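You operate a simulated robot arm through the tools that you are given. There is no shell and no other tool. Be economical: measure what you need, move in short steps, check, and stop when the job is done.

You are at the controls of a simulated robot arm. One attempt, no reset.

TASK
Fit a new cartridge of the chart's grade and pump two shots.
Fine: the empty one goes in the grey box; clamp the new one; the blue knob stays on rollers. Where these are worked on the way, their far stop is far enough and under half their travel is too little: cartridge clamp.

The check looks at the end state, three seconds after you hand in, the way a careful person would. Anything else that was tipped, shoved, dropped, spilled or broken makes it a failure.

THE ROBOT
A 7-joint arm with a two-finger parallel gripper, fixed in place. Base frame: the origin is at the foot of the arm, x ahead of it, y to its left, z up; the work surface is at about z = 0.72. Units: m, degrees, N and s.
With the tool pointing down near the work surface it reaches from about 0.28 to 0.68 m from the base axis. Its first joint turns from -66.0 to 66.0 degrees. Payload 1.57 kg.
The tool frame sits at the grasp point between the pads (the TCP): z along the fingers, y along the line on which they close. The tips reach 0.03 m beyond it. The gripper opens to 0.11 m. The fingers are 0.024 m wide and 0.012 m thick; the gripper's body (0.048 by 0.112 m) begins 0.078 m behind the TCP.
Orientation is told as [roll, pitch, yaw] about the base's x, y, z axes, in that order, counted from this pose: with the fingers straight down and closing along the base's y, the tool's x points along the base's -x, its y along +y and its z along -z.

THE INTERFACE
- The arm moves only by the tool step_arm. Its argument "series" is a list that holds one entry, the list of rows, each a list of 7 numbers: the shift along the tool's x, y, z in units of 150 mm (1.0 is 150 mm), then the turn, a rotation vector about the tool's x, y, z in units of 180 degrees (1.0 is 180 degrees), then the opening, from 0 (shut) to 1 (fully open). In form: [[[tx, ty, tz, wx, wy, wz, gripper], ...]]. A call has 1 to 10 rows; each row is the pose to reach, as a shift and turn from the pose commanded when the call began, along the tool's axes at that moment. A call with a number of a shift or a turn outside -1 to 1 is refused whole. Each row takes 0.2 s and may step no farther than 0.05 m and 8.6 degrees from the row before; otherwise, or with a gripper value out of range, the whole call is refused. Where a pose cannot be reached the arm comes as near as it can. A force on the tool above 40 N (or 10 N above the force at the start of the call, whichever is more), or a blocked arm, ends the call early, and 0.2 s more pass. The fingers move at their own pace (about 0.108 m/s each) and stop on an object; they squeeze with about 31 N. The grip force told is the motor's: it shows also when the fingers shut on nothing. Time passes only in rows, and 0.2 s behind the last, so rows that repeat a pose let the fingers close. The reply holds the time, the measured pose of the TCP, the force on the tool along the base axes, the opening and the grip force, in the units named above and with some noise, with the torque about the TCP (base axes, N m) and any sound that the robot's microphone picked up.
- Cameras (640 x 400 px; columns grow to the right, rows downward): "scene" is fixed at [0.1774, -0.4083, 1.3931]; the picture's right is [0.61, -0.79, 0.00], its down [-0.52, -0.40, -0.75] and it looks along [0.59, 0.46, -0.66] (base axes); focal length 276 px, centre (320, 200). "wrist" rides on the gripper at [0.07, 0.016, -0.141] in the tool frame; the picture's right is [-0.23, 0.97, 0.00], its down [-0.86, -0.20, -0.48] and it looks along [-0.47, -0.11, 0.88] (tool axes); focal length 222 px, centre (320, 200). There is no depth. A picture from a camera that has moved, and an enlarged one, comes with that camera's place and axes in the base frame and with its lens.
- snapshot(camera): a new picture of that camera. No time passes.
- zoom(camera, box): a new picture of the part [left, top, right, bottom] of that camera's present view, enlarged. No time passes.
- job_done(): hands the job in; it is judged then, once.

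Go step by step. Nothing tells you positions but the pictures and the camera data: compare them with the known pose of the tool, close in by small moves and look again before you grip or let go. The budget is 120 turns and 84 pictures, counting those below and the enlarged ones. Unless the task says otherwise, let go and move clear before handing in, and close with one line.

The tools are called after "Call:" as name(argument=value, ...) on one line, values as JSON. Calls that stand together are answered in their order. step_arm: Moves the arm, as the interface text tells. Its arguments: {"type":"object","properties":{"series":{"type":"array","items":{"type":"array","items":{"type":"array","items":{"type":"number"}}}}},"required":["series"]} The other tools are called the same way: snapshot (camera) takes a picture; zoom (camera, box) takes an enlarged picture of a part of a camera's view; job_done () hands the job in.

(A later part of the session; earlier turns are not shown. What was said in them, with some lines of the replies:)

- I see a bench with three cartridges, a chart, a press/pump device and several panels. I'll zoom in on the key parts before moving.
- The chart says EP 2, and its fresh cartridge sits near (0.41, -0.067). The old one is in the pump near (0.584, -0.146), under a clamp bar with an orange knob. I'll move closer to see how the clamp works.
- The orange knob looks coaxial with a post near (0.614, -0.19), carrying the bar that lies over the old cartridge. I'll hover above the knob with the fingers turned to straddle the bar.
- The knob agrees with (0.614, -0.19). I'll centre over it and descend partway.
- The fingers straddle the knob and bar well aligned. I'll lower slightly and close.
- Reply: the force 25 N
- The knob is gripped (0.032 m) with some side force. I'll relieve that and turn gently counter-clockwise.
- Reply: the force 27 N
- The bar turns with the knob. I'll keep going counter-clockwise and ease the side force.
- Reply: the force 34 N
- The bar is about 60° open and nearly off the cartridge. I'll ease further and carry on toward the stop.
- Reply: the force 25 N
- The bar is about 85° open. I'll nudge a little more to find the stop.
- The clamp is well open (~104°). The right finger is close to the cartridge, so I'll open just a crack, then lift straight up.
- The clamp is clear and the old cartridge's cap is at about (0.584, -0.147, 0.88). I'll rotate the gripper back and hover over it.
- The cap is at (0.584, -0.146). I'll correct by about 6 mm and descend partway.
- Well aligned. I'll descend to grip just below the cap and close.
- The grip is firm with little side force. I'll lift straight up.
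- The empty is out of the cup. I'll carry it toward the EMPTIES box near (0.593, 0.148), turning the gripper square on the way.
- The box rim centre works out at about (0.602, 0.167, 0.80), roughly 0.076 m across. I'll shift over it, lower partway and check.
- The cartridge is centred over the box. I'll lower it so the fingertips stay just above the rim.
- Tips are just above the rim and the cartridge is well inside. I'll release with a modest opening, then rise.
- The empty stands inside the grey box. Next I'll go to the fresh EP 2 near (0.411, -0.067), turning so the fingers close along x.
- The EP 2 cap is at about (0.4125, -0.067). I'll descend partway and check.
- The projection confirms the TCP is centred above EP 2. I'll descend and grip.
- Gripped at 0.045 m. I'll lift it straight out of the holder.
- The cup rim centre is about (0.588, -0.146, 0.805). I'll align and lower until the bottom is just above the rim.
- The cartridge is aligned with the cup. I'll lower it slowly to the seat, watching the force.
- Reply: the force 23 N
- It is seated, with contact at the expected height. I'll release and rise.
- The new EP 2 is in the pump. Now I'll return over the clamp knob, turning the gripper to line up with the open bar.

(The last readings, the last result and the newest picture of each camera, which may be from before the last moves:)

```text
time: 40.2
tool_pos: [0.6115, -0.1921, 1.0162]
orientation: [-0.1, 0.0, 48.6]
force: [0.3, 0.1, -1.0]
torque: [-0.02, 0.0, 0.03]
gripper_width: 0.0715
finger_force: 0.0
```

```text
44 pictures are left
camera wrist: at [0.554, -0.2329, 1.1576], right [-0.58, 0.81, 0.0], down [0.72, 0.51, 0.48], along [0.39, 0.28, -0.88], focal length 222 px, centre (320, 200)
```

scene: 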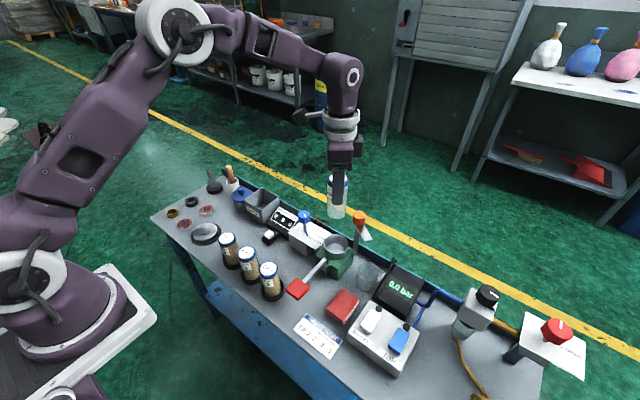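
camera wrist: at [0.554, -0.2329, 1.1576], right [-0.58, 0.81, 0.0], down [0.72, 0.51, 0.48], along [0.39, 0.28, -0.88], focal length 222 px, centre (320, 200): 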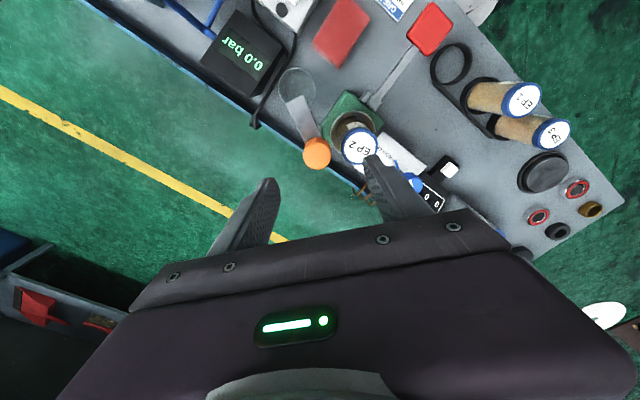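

The knob axis is at about (0.611, -0.195). I'll descend, keeping the tips just above the cartridge cap, then close on the knob.

Call:
step_arm(series=[[[0.017, -0.01, 0.2, 0, 0, 0, 0.5], [0.017, -0.01, 0.4, 0, 0, 0, 0.5], [0.017, -0.01, 0.55, 0, 0, 0, 0.5], [0.017, -0.01, 0.635, 0, 0, 0, 0.5]]])

Call:
snapshot(camera="wrist")

```text
time: 41.2
tool_pos: [0.6104, -0.1965, 0.9229]
orientation: [0.0, 0.0, 48.4]
force: [0.6, 0.2, -0.8]
torque: [-0.02, 0.0, 0.0]
gripper_width: 0.0552
finger_force: 0.2
```

```text
43 pictures are left
camera wrist: at [0.5535, -0.2357, 1.0638], right [-0.58, 0.82, 0.0], down [0.72, 0.51, 0.48], along [0.39, 0.28, -0.88], focal length 222 px, centre (320, 200)
```

wrist: 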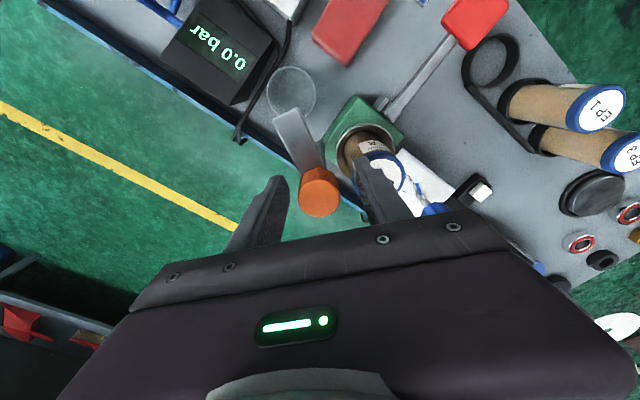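

Knob between the fingers. I'll close and begin swinging back clockwise.

Call:
step_arm(series=[[[0, 0, 0, 0, 0, 0, 0.1], [0, 0, 0, 0, 0, 0, 0.1], [0, 0, 0, 0, 0, 0, 0.1], [0, 0, 0, 0, 0, 0.03, 0.1], [0, 0, 0, 0, 0, 0.07, 0.1], [0, 0, 0, 0, 0, 0.11, 0.1]]])

Call:
snapshot(camera="wrist")

```text
time: 42.6
tool_pos: [0.6104, -0.1974, 0.9231]
orientation: [-0.1, 0.0, 28.6]
force: [2.5, -11.1, 13.2]
torque: [0.02, -0.38, -0.08]
gripper_width: 0.0312
finger_force: 40.0
```

```text
42 pictures are left
camera wrist: at [0.5431, -0.2133, 1.064], right [-0.26, 0.96, 0.0], down [0.85, 0.23, 0.48], along [0.46, 0.13, -0.88], focal length 222 px, centre (320, 200)
```

wrist: 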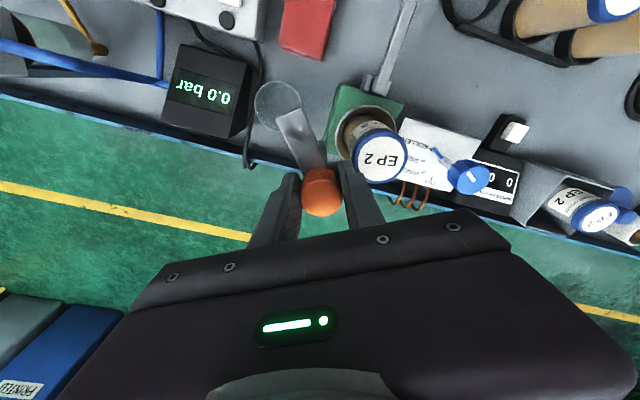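

The bar follows. I'll continue clockwise.

Call:
step_arm(series=[[[0, -0.01, 0, 0, 0, 0.04, 0.1], [0, -0.01, 0, 0, 0, 0.08, 0.1], [0, -0.01, 0, 0, 0, 0.12, 0.1], [0, -0.01, 0, 0, 0, 0.16, 0.1], [0, -0.01, 0, 0, 0, 0.2, 0.1], [0, -0.01, 0, 0, 0, 0.24, 0.1]]])

Call:
snapshot(camera="wrist")

```text
time: 44.2
tool_pos: [0.6122, -0.193, 0.9214]
orientation: [0.5, 0.1, -14.6]
force: [-3.7, 2.8, 8.2]
torque: [0.57, 0.87, 0.01]
gripper_width: 0.0314
finger_force: 40.2
stopped in row 6: the force on the tool passed its limit at 40 N (the readings are from after the stop); the commanded pose is now the measured one
```

```text
41 pictures are left
camera wrist: at [0.55, -0.1596, 1.0625], right [0.47, 0.89, 0.01], down [0.78, -0.41, 0.47], along [0.42, -0.22, -0.88], focal length 222 px, centre (320, 200)
```

wrist: 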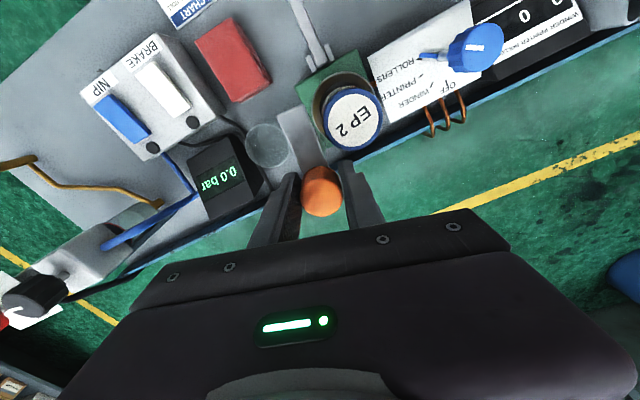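

The force limit tripped. I'll check how the bar sits relative to the cap.

Call:
zoom(camera="scene", box=[300, 190, 380, 260])

Call:
zoom(camera="wrist", box=[240, 70, 420, 230])

```text
5.71 times, centred on (340, 225) of scene
camera zoom: at [0.1772, -0.4082, 1.3932], right [0.61, -0.79, 0.0], down [-0.52, -0.4, -0.75], along [0.59, 0.46, -0.66], focal length 1575 px, centre (206, 57)
```

zoom: 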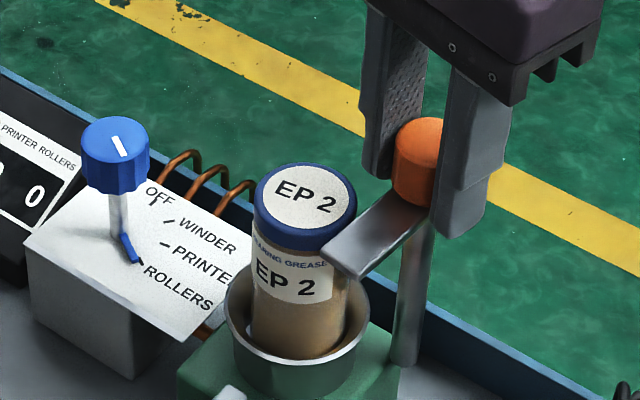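

```text
2.50 times, centred on (330, 150) of wrist
camera zoom: at [0.55, -0.1596, 1.0625], right [0.47, 0.89, 0.01], down [0.78, -0.41, 0.47], along [0.42, -0.22, -0.88], focal length 555 px, centre (295, 325)
```

zoom: 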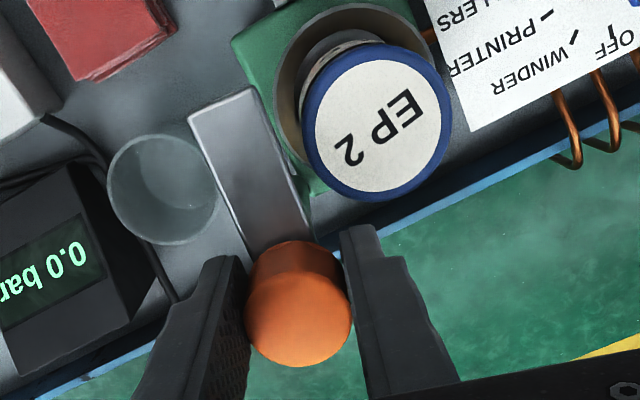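

The bar looks just short of the cap and near its top height. The commanded pose has been reset, so I'll continue in small turns and watch the forces.

Call:
step_arm(series=[[[0, 0, 0, 0, 0, 0.02, 0.1], [0, 0, 0, 0, 0, 0.04, 0.1]]])

Call:
zoom(camera="scene", box=[300, 190, 380, 260])

Call:
zoom(camera="wrist", box=[240, 70, 420, 230])

```text
time: 44.8
tool_pos: [0.6128, -0.1919, 0.9211]
orientation: [0.4, 0.2, -21.7]
force: [-0.3, 8.2, 8.2]
torque: [0.6, 0.89, 0.02]
gripper_width: 0.0312
finger_force: 39.9
```

```text
5.71 times, centred on (340, 225) of scene
camera zoom: at [0.1773, -0.408, 1.3932], right [0.61, -0.79, 0.0], down [-0.52, -0.4, -0.75], along [0.59, 0.46, -0.66], focal length 1575 px, centre (206, 57)
```

zoom: 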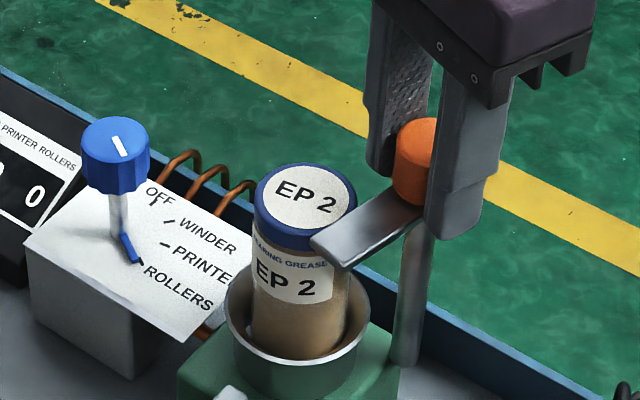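

```text
2.50 times, centred on (330, 150) of wrist
camera zoom: at [0.5546, -0.1516, 1.0625], right [0.57, 0.82, 0.01], down [0.72, -0.51, 0.47], along [0.39, -0.27, -0.88], focal length 555 px, centre (295, 325)
```

zoom: 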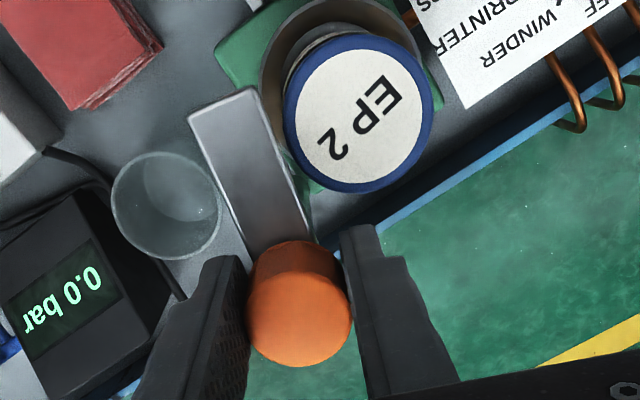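

The bar is advancing and the cartridge is undisturbed. I'll continue carefully.

Call:
step_arm(series=[[[0, 0, 0, 0, 0, 0.025, 0.1], [0, 0, 0, 0, 0, 0.05, 0.1]]])

Call:
zoom(camera="scene", box=[300, 190, 380, 260])

Call:
zoom(camera="wrist", box=[240, 70, 420, 230])

```text
time: 45.4
tool_pos: [0.6134, -0.1934, 0.9201]
orientation: [0.2, 0.1, -30.8]
force: [-2.8, 16.8, 7.4]
torque: [-0.05, -0.58, 0.01]
gripper_width: 0.0312
finger_force: 40.4
```

```text
5.71 times, centred on (340, 225) of scene
camera zoom: at [0.1772, -0.4078, 1.3933], right [0.61, -0.79, 0.0], down [-0.52, -0.4, -0.75], along [0.59, 0.46, -0.66], focal length 1575 px, centre (206, 57)
```

zoom: 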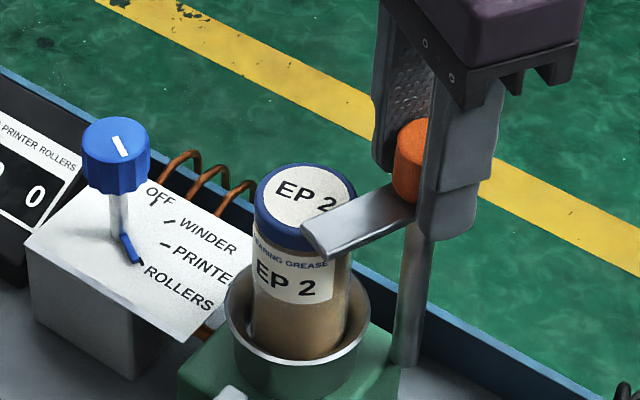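

```text
2.50 times, centred on (330, 150) of wrist
camera zoom: at [0.5618, -0.1424, 1.0625], right [0.69, 0.72, 0.0], down [0.63, -0.61, 0.47], along [0.34, -0.33, -0.88], focal length 555 px, centre (295, 325)
```

zoom: 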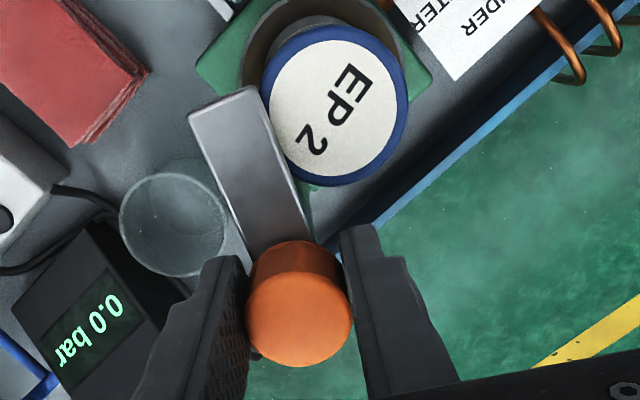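

The bar now passes over the cap without disturbing it. I'll continue toward the closed stop.

Call:
step_arm(series=[[[0, -0.01, 0, 0, 0, 0.035, 0.1], [0, -0.01, 0, 0, 0, 0.07, 0.1], [0, -0.01, 0, 0, 0, 0.105, 0.1], [0, -0.01, 0, 0, 0, 0.14, 0.1]]])

Call:
zoom(camera="wrist", box=[240, 70, 420, 230])

Call:
zoom(camera="scene", box=[300, 190, 380, 260])

```text
time: 46.2
tool_pos: [0.6131, -0.1918, 0.9206]
orientation: [0.6, 0.3, -48.5]
force: [-0.2, 4.9, 4.3]
torque: [0.26, 0.23, 0.01]
gripper_width: 0.0313
finger_force: 40.5
stopped in row 4: the force on the tool passed its limit at 41 N (the readings are from after the stop); the commanded pose is now the measured one
```

```text
2.50 times, centred on (330, 150) of wrist
camera zoom: at [0.5792, -0.1293, 1.0626], right [0.88, 0.48, 0.01], down [0.42, -0.78, 0.47], along [0.23, -0.41, -0.88], focal length 555 px, centre (295, 325)
```

zoom: 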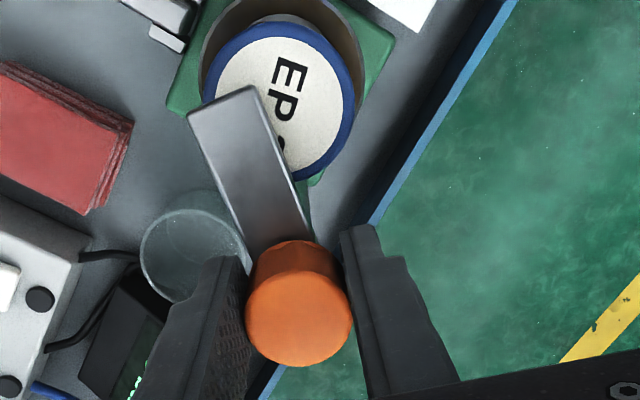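

```text
5.71 times, centred on (340, 225) of scene
camera zoom: at [0.1773, -0.4082, 1.3932], right [0.61, -0.79, 0.0], down [-0.52, -0.4, -0.75], along [0.59, 0.46, -0.66], focal length 1575 px, centre (206, 57)
```

zoom: 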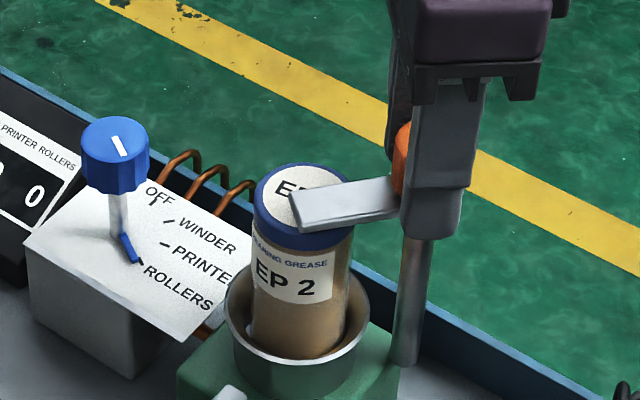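

Nearly closed. The force trip came from the grip being off-axis, so I'll correct the shift and turn the rest.

Call:
step_arm(series=[[[0.003, 0.005, 0, 0, 0, 0.03, 0.1], [0.003, 0.005, 0, 0, 0, 0.06, 0.1]]])

Call:
step_arm(series=[[[0.003, 0.005, 0, 0, 0, 0.03, 0.1], [0.003, 0.005, 0, 0, 0, 0.06, 0.1]]])

Call:
zoom(camera="wrist", box=[240, 70, 420, 230])

Call:
zoom(camera="scene", box=[300, 190, 380, 260])

```text
time: 46.8
tool_pos: [0.613, -0.1908, 0.9209]
orientation: [0.6, 0.4, -59.2]
force: [7.1, 3.4, 0.7]
torque: [0.16, 0.14, 0.0]
gripper_width: 0.0312
finger_force: 39.4
```

```text
time: 47.4
tool_pos: [0.613, -0.1909, 0.9205]
orientation: [0.6, 0.4, -70.0]
force: [7.1, 4.1, -1.4]
torque: [-0.11, -0.16, 0.68]
gripper_width: 0.0314
finger_force: 40.2
```

```text
2.50 times, centred on (330, 150) of wrist
camera zoom: at [0.6051, -0.1192, 1.0627], right [0.99, 0.12, 0.01], down [0.1, -0.88, 0.47], along [0.06, -0.47, -0.88], focal length 555 px, centre (295, 325)
```

zoom: 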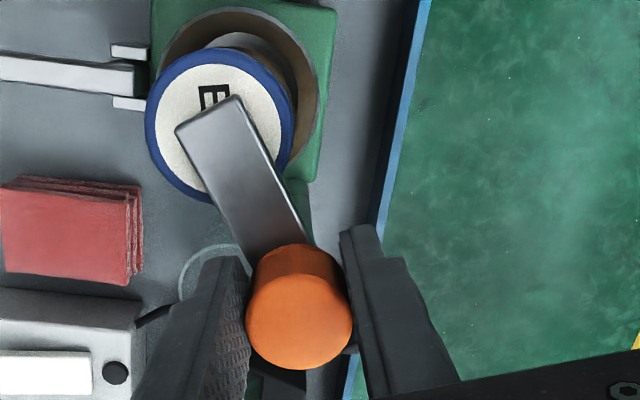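

```text
5.71 times, centred on (340, 225) of scene
camera zoom: at [0.1776, -0.4082, 1.3931], right [0.61, -0.79, 0.0], down [-0.52, -0.4, -0.75], along [0.59, 0.46, -0.66], focal length 1575 px, centre (206, 57)
```

zoom: 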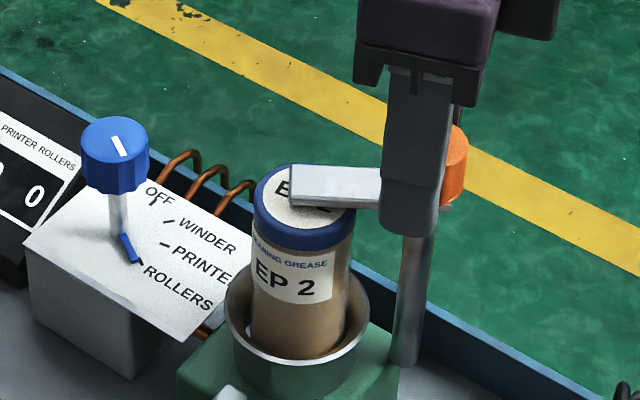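

Torque rose to 0.68 N·m and the bar is back in its original position across the cap, at the closed stop. I'll release and lift clear.

Call:
step_arm(series=[[[0, 0, 0, 0, 0, 0, 0.55], [0, 0, 0, 0, 0, 0, 0.55], [0, 0, -0.1, 0, 0, 0, 0.55], [0, 0, -0.35, 0, 0, 0, 0.55], [0, 0, -0.6, 0, 0, 0, 0.55], [0, 0, -0.8, 0, 0, 0, 0.55]]])

Call:
zoom(camera="scene", box=[260, 190, 400, 310])

```text
time: 48.8
tool_pos: [0.6138, -0.1903, 1.0415]
orientation: [0.4, 0.4, -70.0]
force: [0.5, -0.2, -0.2]
torque: [-0.02, 0.01, -0.03]
gripper_width: 0.0606
finger_force: 0.1
```

```text
3.33 times, centred on (330, 250) of scene
camera zoom: at [0.1774, -0.4083, 1.3931], right [0.61, -0.79, 0.0], down [-0.52, -0.4, -0.75], along [0.59, 0.46, -0.66], focal length 919 px, centre (287, 33)
```

zoom: 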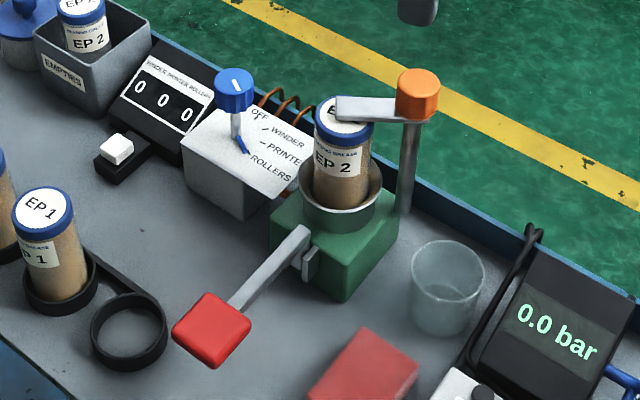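

The cartridge is clamped. Next I'll move over the red pump pad at about (0.423, -0.147, 0.80), closing the fingers.

Call:
step_arm(series=[[[0.15, -0.2, 0, 0, 0, 0, 0.3], [0.3, -0.4, 0, 0, 0, 0, 0], [0.45, -0.6, 0, 0, 0, 0, 0], [0.6, -0.8, 0, 0, 0, 0, 0], [0.7, -0.98, 0, 0, 0, 0, 0]]])

Call:
step_arm(series=[[[0, -0.12, 0.3, 0, 0, 0, 0], [0, -0.12, 0.6, 0, 0, 0, 0], [0, -0.12, 0.9, 0, 0, 0, 0]]])

Call:
snapshot(camera="wrist")

Call:
zoom(camera="scene", box=[240, 210, 360, 330])

```text
time: 50.0
tool_pos: [0.4413, -0.1436, 1.0375]
orientation: [0.6, 0.4, -69.9]
force: [0.5, 0.9, 0.0]
torque: [0.0, 0.03, 0.02]
gripper_width: 0.0
finger_force: 20.9
```

```text
time: 50.8
tool_pos: [0.4277, -0.1461, 0.9038]
orientation: [0.4, 0.4, -70.0]
force: [0.1, 0.0, 0.2]
torque: [-0.03, 0.01, -0.03]
gripper_width: 0.0
finger_force: 21.1
```

```text
29 pictures are left
camera wrist: at [0.42, -0.0756, 1.0455], right [0.99, 0.12, 0.01], down [0.1, -0.88, 0.47], along [0.06, -0.47, -0.88], focal length 222 px, centre (320, 200)
```

wrist: 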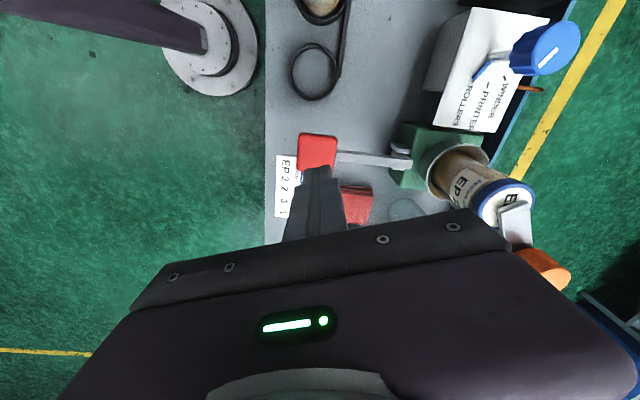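

```text
3.33 times, centred on (300, 270) of scene
camera zoom: at [0.1774, -0.4083, 1.3931], right [0.61, -0.79, 0.0], down [-0.52, -0.4, -0.75], along [0.59, 0.46, -0.66], focal length 919 px, centre (387, -33)
```

zoom: 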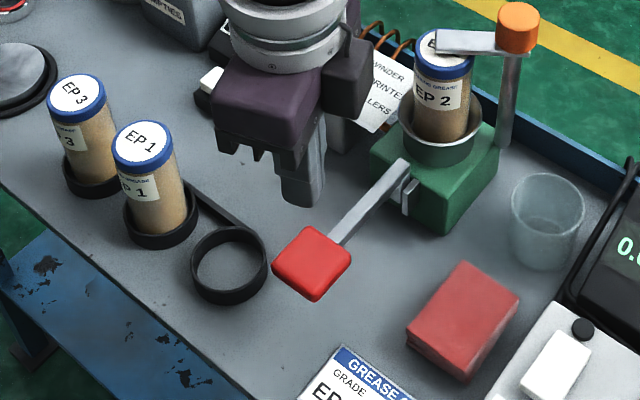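

The tips are centred over the red pad. I'll go down to contact and press in steps.

Call:
step_arm(series=[[[0, 0, 0.2, 0, 0, 0, 0], [0, 0, 0.38, 0, 0, 0, 0], [0, 0, 0.42, 0, 0, 0, 0], [0, 0, 0.46, 0, 0, 0, 0], [0, 0, 0.5, 0, 0, 0, 0]]])

Call:
zoom(camera="scene", box=[240, 210, 360, 330])

```text
time: 52.0
tool_pos: [0.4223, -0.1458, 0.8286]
orientation: [0.4, 0.5, -70.0]
force: [-5.5, 0.9, 5.2]
torque: [-0.02, 0.06, -0.03]
gripper_width: 0.0001
finger_force: 21.4
```

```text
3.33 times, centred on (300, 270) of scene
camera zoom: at [0.1772, -0.4082, 1.3931], right [0.61, -0.79, 0.0], down [-0.52, -0.4, -0.75], along [0.59, 0.46, -0.66], focal length 919 px, centre (387, -33)
```

zoom: 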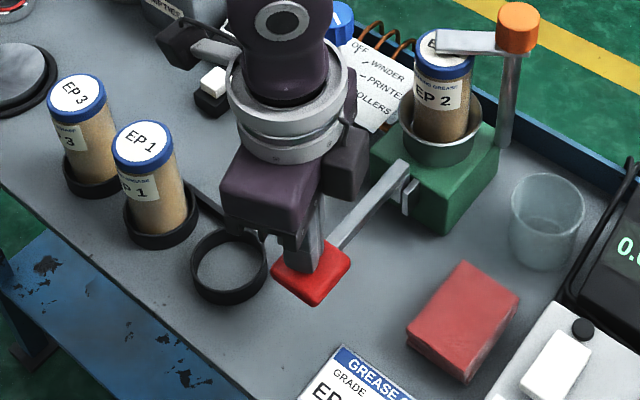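

In contact with about 5 N. I'll press on downward in steps to the lever's stop.

Call:
step_arm(series=[[[0, 0, 0.05, 0, 0, 0, 0], [0, 0, 0.1, 0, 0, 0, 0], [0, 0, 0.15, 0, 0, 0, 0], [0, 0, 0.2, 0, 0, 0, 0], [0, 0, 0.25, 0, 0, 0, 0], [0, 0, 0.3, 0, 0, 0, 0], [0, 0, 0.34, 0, 0, 0, 0]]])

Call:
zoom(camera="scene", box=[230, 190, 370, 310])

```text
time: 53.3
tool_pos: [0.423, -0.1473, 0.7947]
orientation: [0.4, 0.7, -70.0]
force: [-8.6, 2.8, 35.1]
torque: [-0.15, -0.18, -0.03]
gripper_width: 0.0
finger_force: 21.4
stopped in row 6: the force on the tool passed its limit at 59 N (the readings are from after the stop); the commanded pose is now the measured one
```

```text
3.33 times, centred on (300, 250) of scene
camera zoom: at [0.1768, -0.408, 1.3933], right [0.61, -0.79, 0.0], down [-0.52, -0.4, -0.75], along [0.6, 0.46, -0.66], focal length 919 px, centre (387, 33)
```

zoom: 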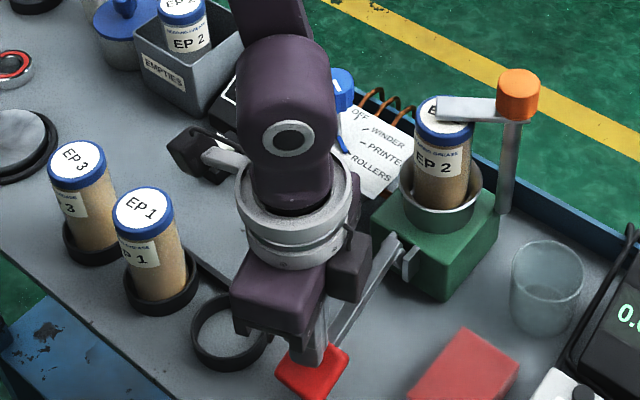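

It hit the lever's bottom stop. I'll raise to let the lever return and check the counter.

Call:
step_arm(series=[[[0, 0, -0.08, 0, 0, 0, 0], [0, 0, -0.2, 0, 0, 0, 0], [0, 0, -0.35, 0, 0, 0, 0], [0, 0, -0.45, 0, 0, 0, 0], [0, 0, -0.45, 0, 0, 0, 0]]])

Call:
snapshot(camera="scene")

Call:
snapshot(camera="wrist")

```text
time: 54.5
tool_pos: [0.4233, -0.1488, 0.8601]
orientation: [0.4, 0.5, -70.0]
force: [-0.3, 1.2, 0.4]
torque: [-0.03, -0.01, 0.01]
gripper_width: 0.0002
finger_force: 20.6
```

```text
25 pictures are left
```

scene: 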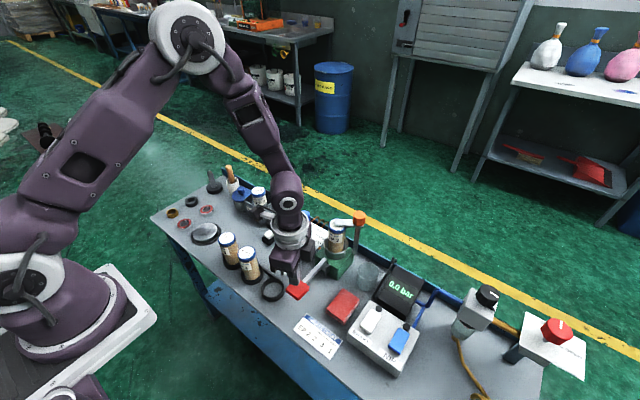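

```text
24 pictures are left
camera wrist: at [0.4146, -0.0777, 1.0018], right [0.99, 0.12, 0.0], down [0.1, -0.88, 0.47], along [0.06, -0.47, -0.88], focal length 222 px, centre (320, 200)
```

wrist: 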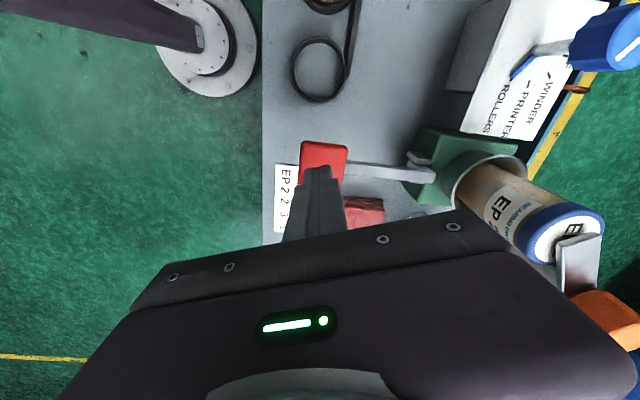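

The lever returned. The arm hides the counter, so I'll rise farther to read it.

Call:
step_arm(series=[[[0.1, 0, -0.3, 0, 0, 0, 0], [0.1, -0.1, -0.6, 0, 0, 0, 0], [0.1, -0.2, -0.9, 0, 0, 0, 0]]])

Call:
zoom(camera="scene", box=[230, 180, 370, 300])

```text
time: 55.3
tool_pos: [0.3909, -0.1478, 0.9958]
orientation: [0.4, 0.4, -70.0]
force: [-0.6, 0.4, -0.9]
torque: [0.0, 0.0, 0.01]
gripper_width: 0.0
finger_force: 21.2
```

```text
3.33 times, centred on (300, 240) of scene
camera zoom: at [0.1774, -0.4083, 1.3931], right [0.61, -0.79, 0.0], down [-0.52, -0.4, -0.75], along [0.59, 0.46, -0.66], focal length 919 px, centre (387, 67)
```

zoom: 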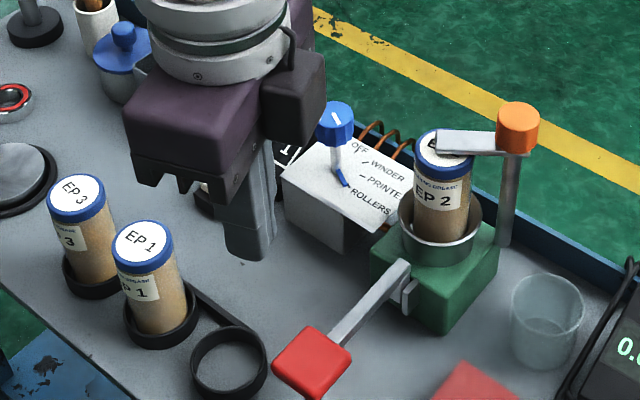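

Call:
zoom(camera="scene", box=[285, 205, 325, 235])

```text
13.33 times, centred on (305, 220) of scene
camera zoom: at [0.1774, -0.4083, 1.3931], right [0.61, -0.79, 0.0], down [-0.52, -0.4, -0.75], along [0.59, 0.46, -0.66], focal length 3676 px, centre (520, -67)
```

zoom: 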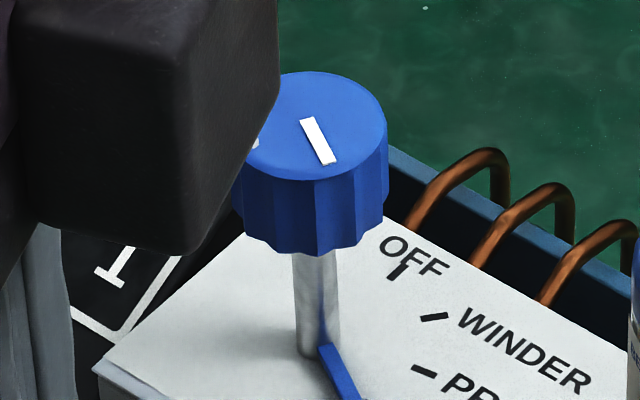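

The rollers counter reads 1 after one stroke. I'll go back and give the second stroke.

Call:
step_arm(series=[[[0, 0.1, 0.3, 0, 0, 0, 0], [-0.1, 0.2, 0.6, 0, 0, 0, 0], [-0.1, 0.2, 0.9, 0, 0, 0, 0]]])

Call:
step_arm(series=[[[0, 0, 0.08, 0, 0, 0, 0], [0, 0, 0.16, 0, 0, 0, 0], [0, 0, 0.21, 0, 0, 0, 0], [0, 0, 0.26, 0, 0, 0, 0], [0, 0, 0.31, 0, 0, 0, 0], [0, 0, 0.36, 0, 0, 0, 0], [0, 0, 0.41, 0, 0, 0, 0], [0, 0, 0.45, 0, 0, 0, 0], [0, 0, 0.49, 0, 0, 0, 0], [0, 0, 0.52, 0, 0, 0, 0]]])

```text
time: 56.1
tool_pos: [0.4228, -0.1508, 0.8621]
orientation: [0.4, 0.5, -70.0]
force: [0.9, -0.7, -0.5]
torque: [0.03, 0.02, -0.02]
gripper_width: 0.0001
finger_force: 21.6
```

```text
time: 57.9
tool_pos: [0.4223, -0.1484, 0.7938]
orientation: [0.5, 0.6, -70.1]
force: [-9.7, 2.1, 32.1]
torque: [-0.13, -0.14, -0.02]
gripper_width: 0.0
finger_force: 20.6
stopped in row 9: the force on the tool passed its limit at 54 N (the readings are from after the stop); the commanded pose is now the measured one
```

The second stroke reached the same bottom stop. I'll raise fully and move back to read the counter.

Call:
step_arm(series=[[[0, 0, -0.08, 0, 0, 0, 0], [0, 0, -0.2, 0, 0, 0, 0], [0, 0, -0.45, 0, 0, 0, 0], [0, 0, -0.7, 0, 0, 0, 0], [0.0, -0.1, -0.98, 0, 0, 0, 0]]])

Call:
step_arm(series=[[[0, -0.1, -0.25, 0, 0, 0, 0], [0, -0.2, -0.5, 0, 0, 0, 0], [0, -0.2, -0.8, 0, 0, 0, 0], [0, -0.2, -0.98, 0, 0, 0, 0]]])

Call:
snapshot(camera="scene")

Call:
zoom(camera="scene", box=[230, 180, 370, 300])

```text
time: 59.1
tool_pos: [0.4063, -0.1555, 0.9416]
orientation: [0.3, 0.5, -70.1]
force: [-0.9, 0.0, -0.5]
torque: [-0.04, -0.01, 0.01]
gripper_width: 0.0
finger_force: 21.0
```

```text
time: 60.1
tool_pos: [0.3785, -0.1677, 1.089]
orientation: [0.2, 0.6, -70.1]
force: [1.0, -1.1, 0.1]
torque: [-0.01, 0.0, -0.02]
gripper_width: 0.0002
finger_force: 21.0
```

```text
21 pictures are left
```

scene: 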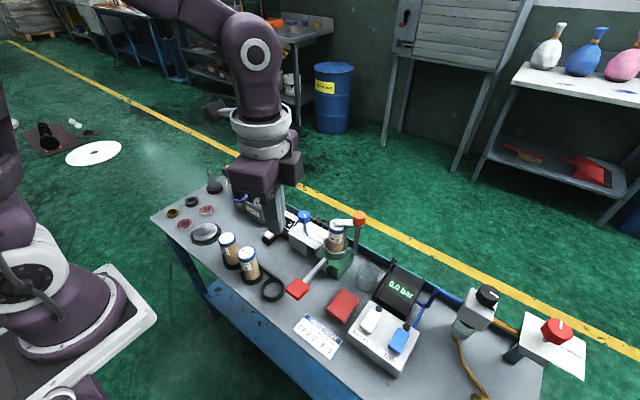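

```text
3.33 times, centred on (300, 240) of scene
camera zoom: at [0.1774, -0.4083, 1.3931], right [0.61, -0.79, 0.0], down [-0.52, -0.4, -0.75], along [0.59, 0.46, -0.66], focal length 919 px, centre (387, 67)
```

zoom: 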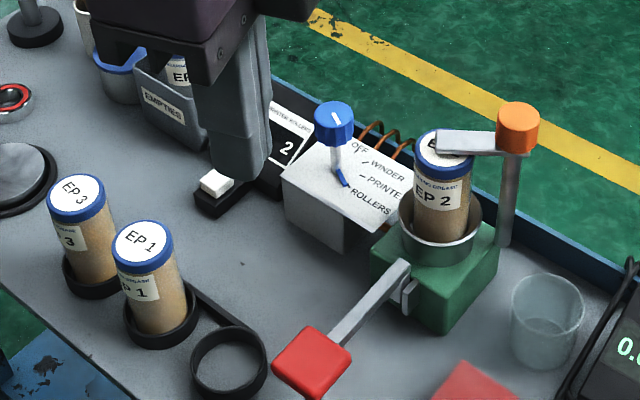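

The rollers counter reads 2. The clamp bar lies over the new EP 2, the empty stands in the grey box, the blue knob is still on ROLLERS, and the arm is clear. I'm handing in.

Call:
job_done()

```text
The job is handed in.
```

I fitted and clamped the new EP 2 cartridge, put the empty in the grey box, and pumped two shots (rollers counter at 2), with the blue knob still on rollers.
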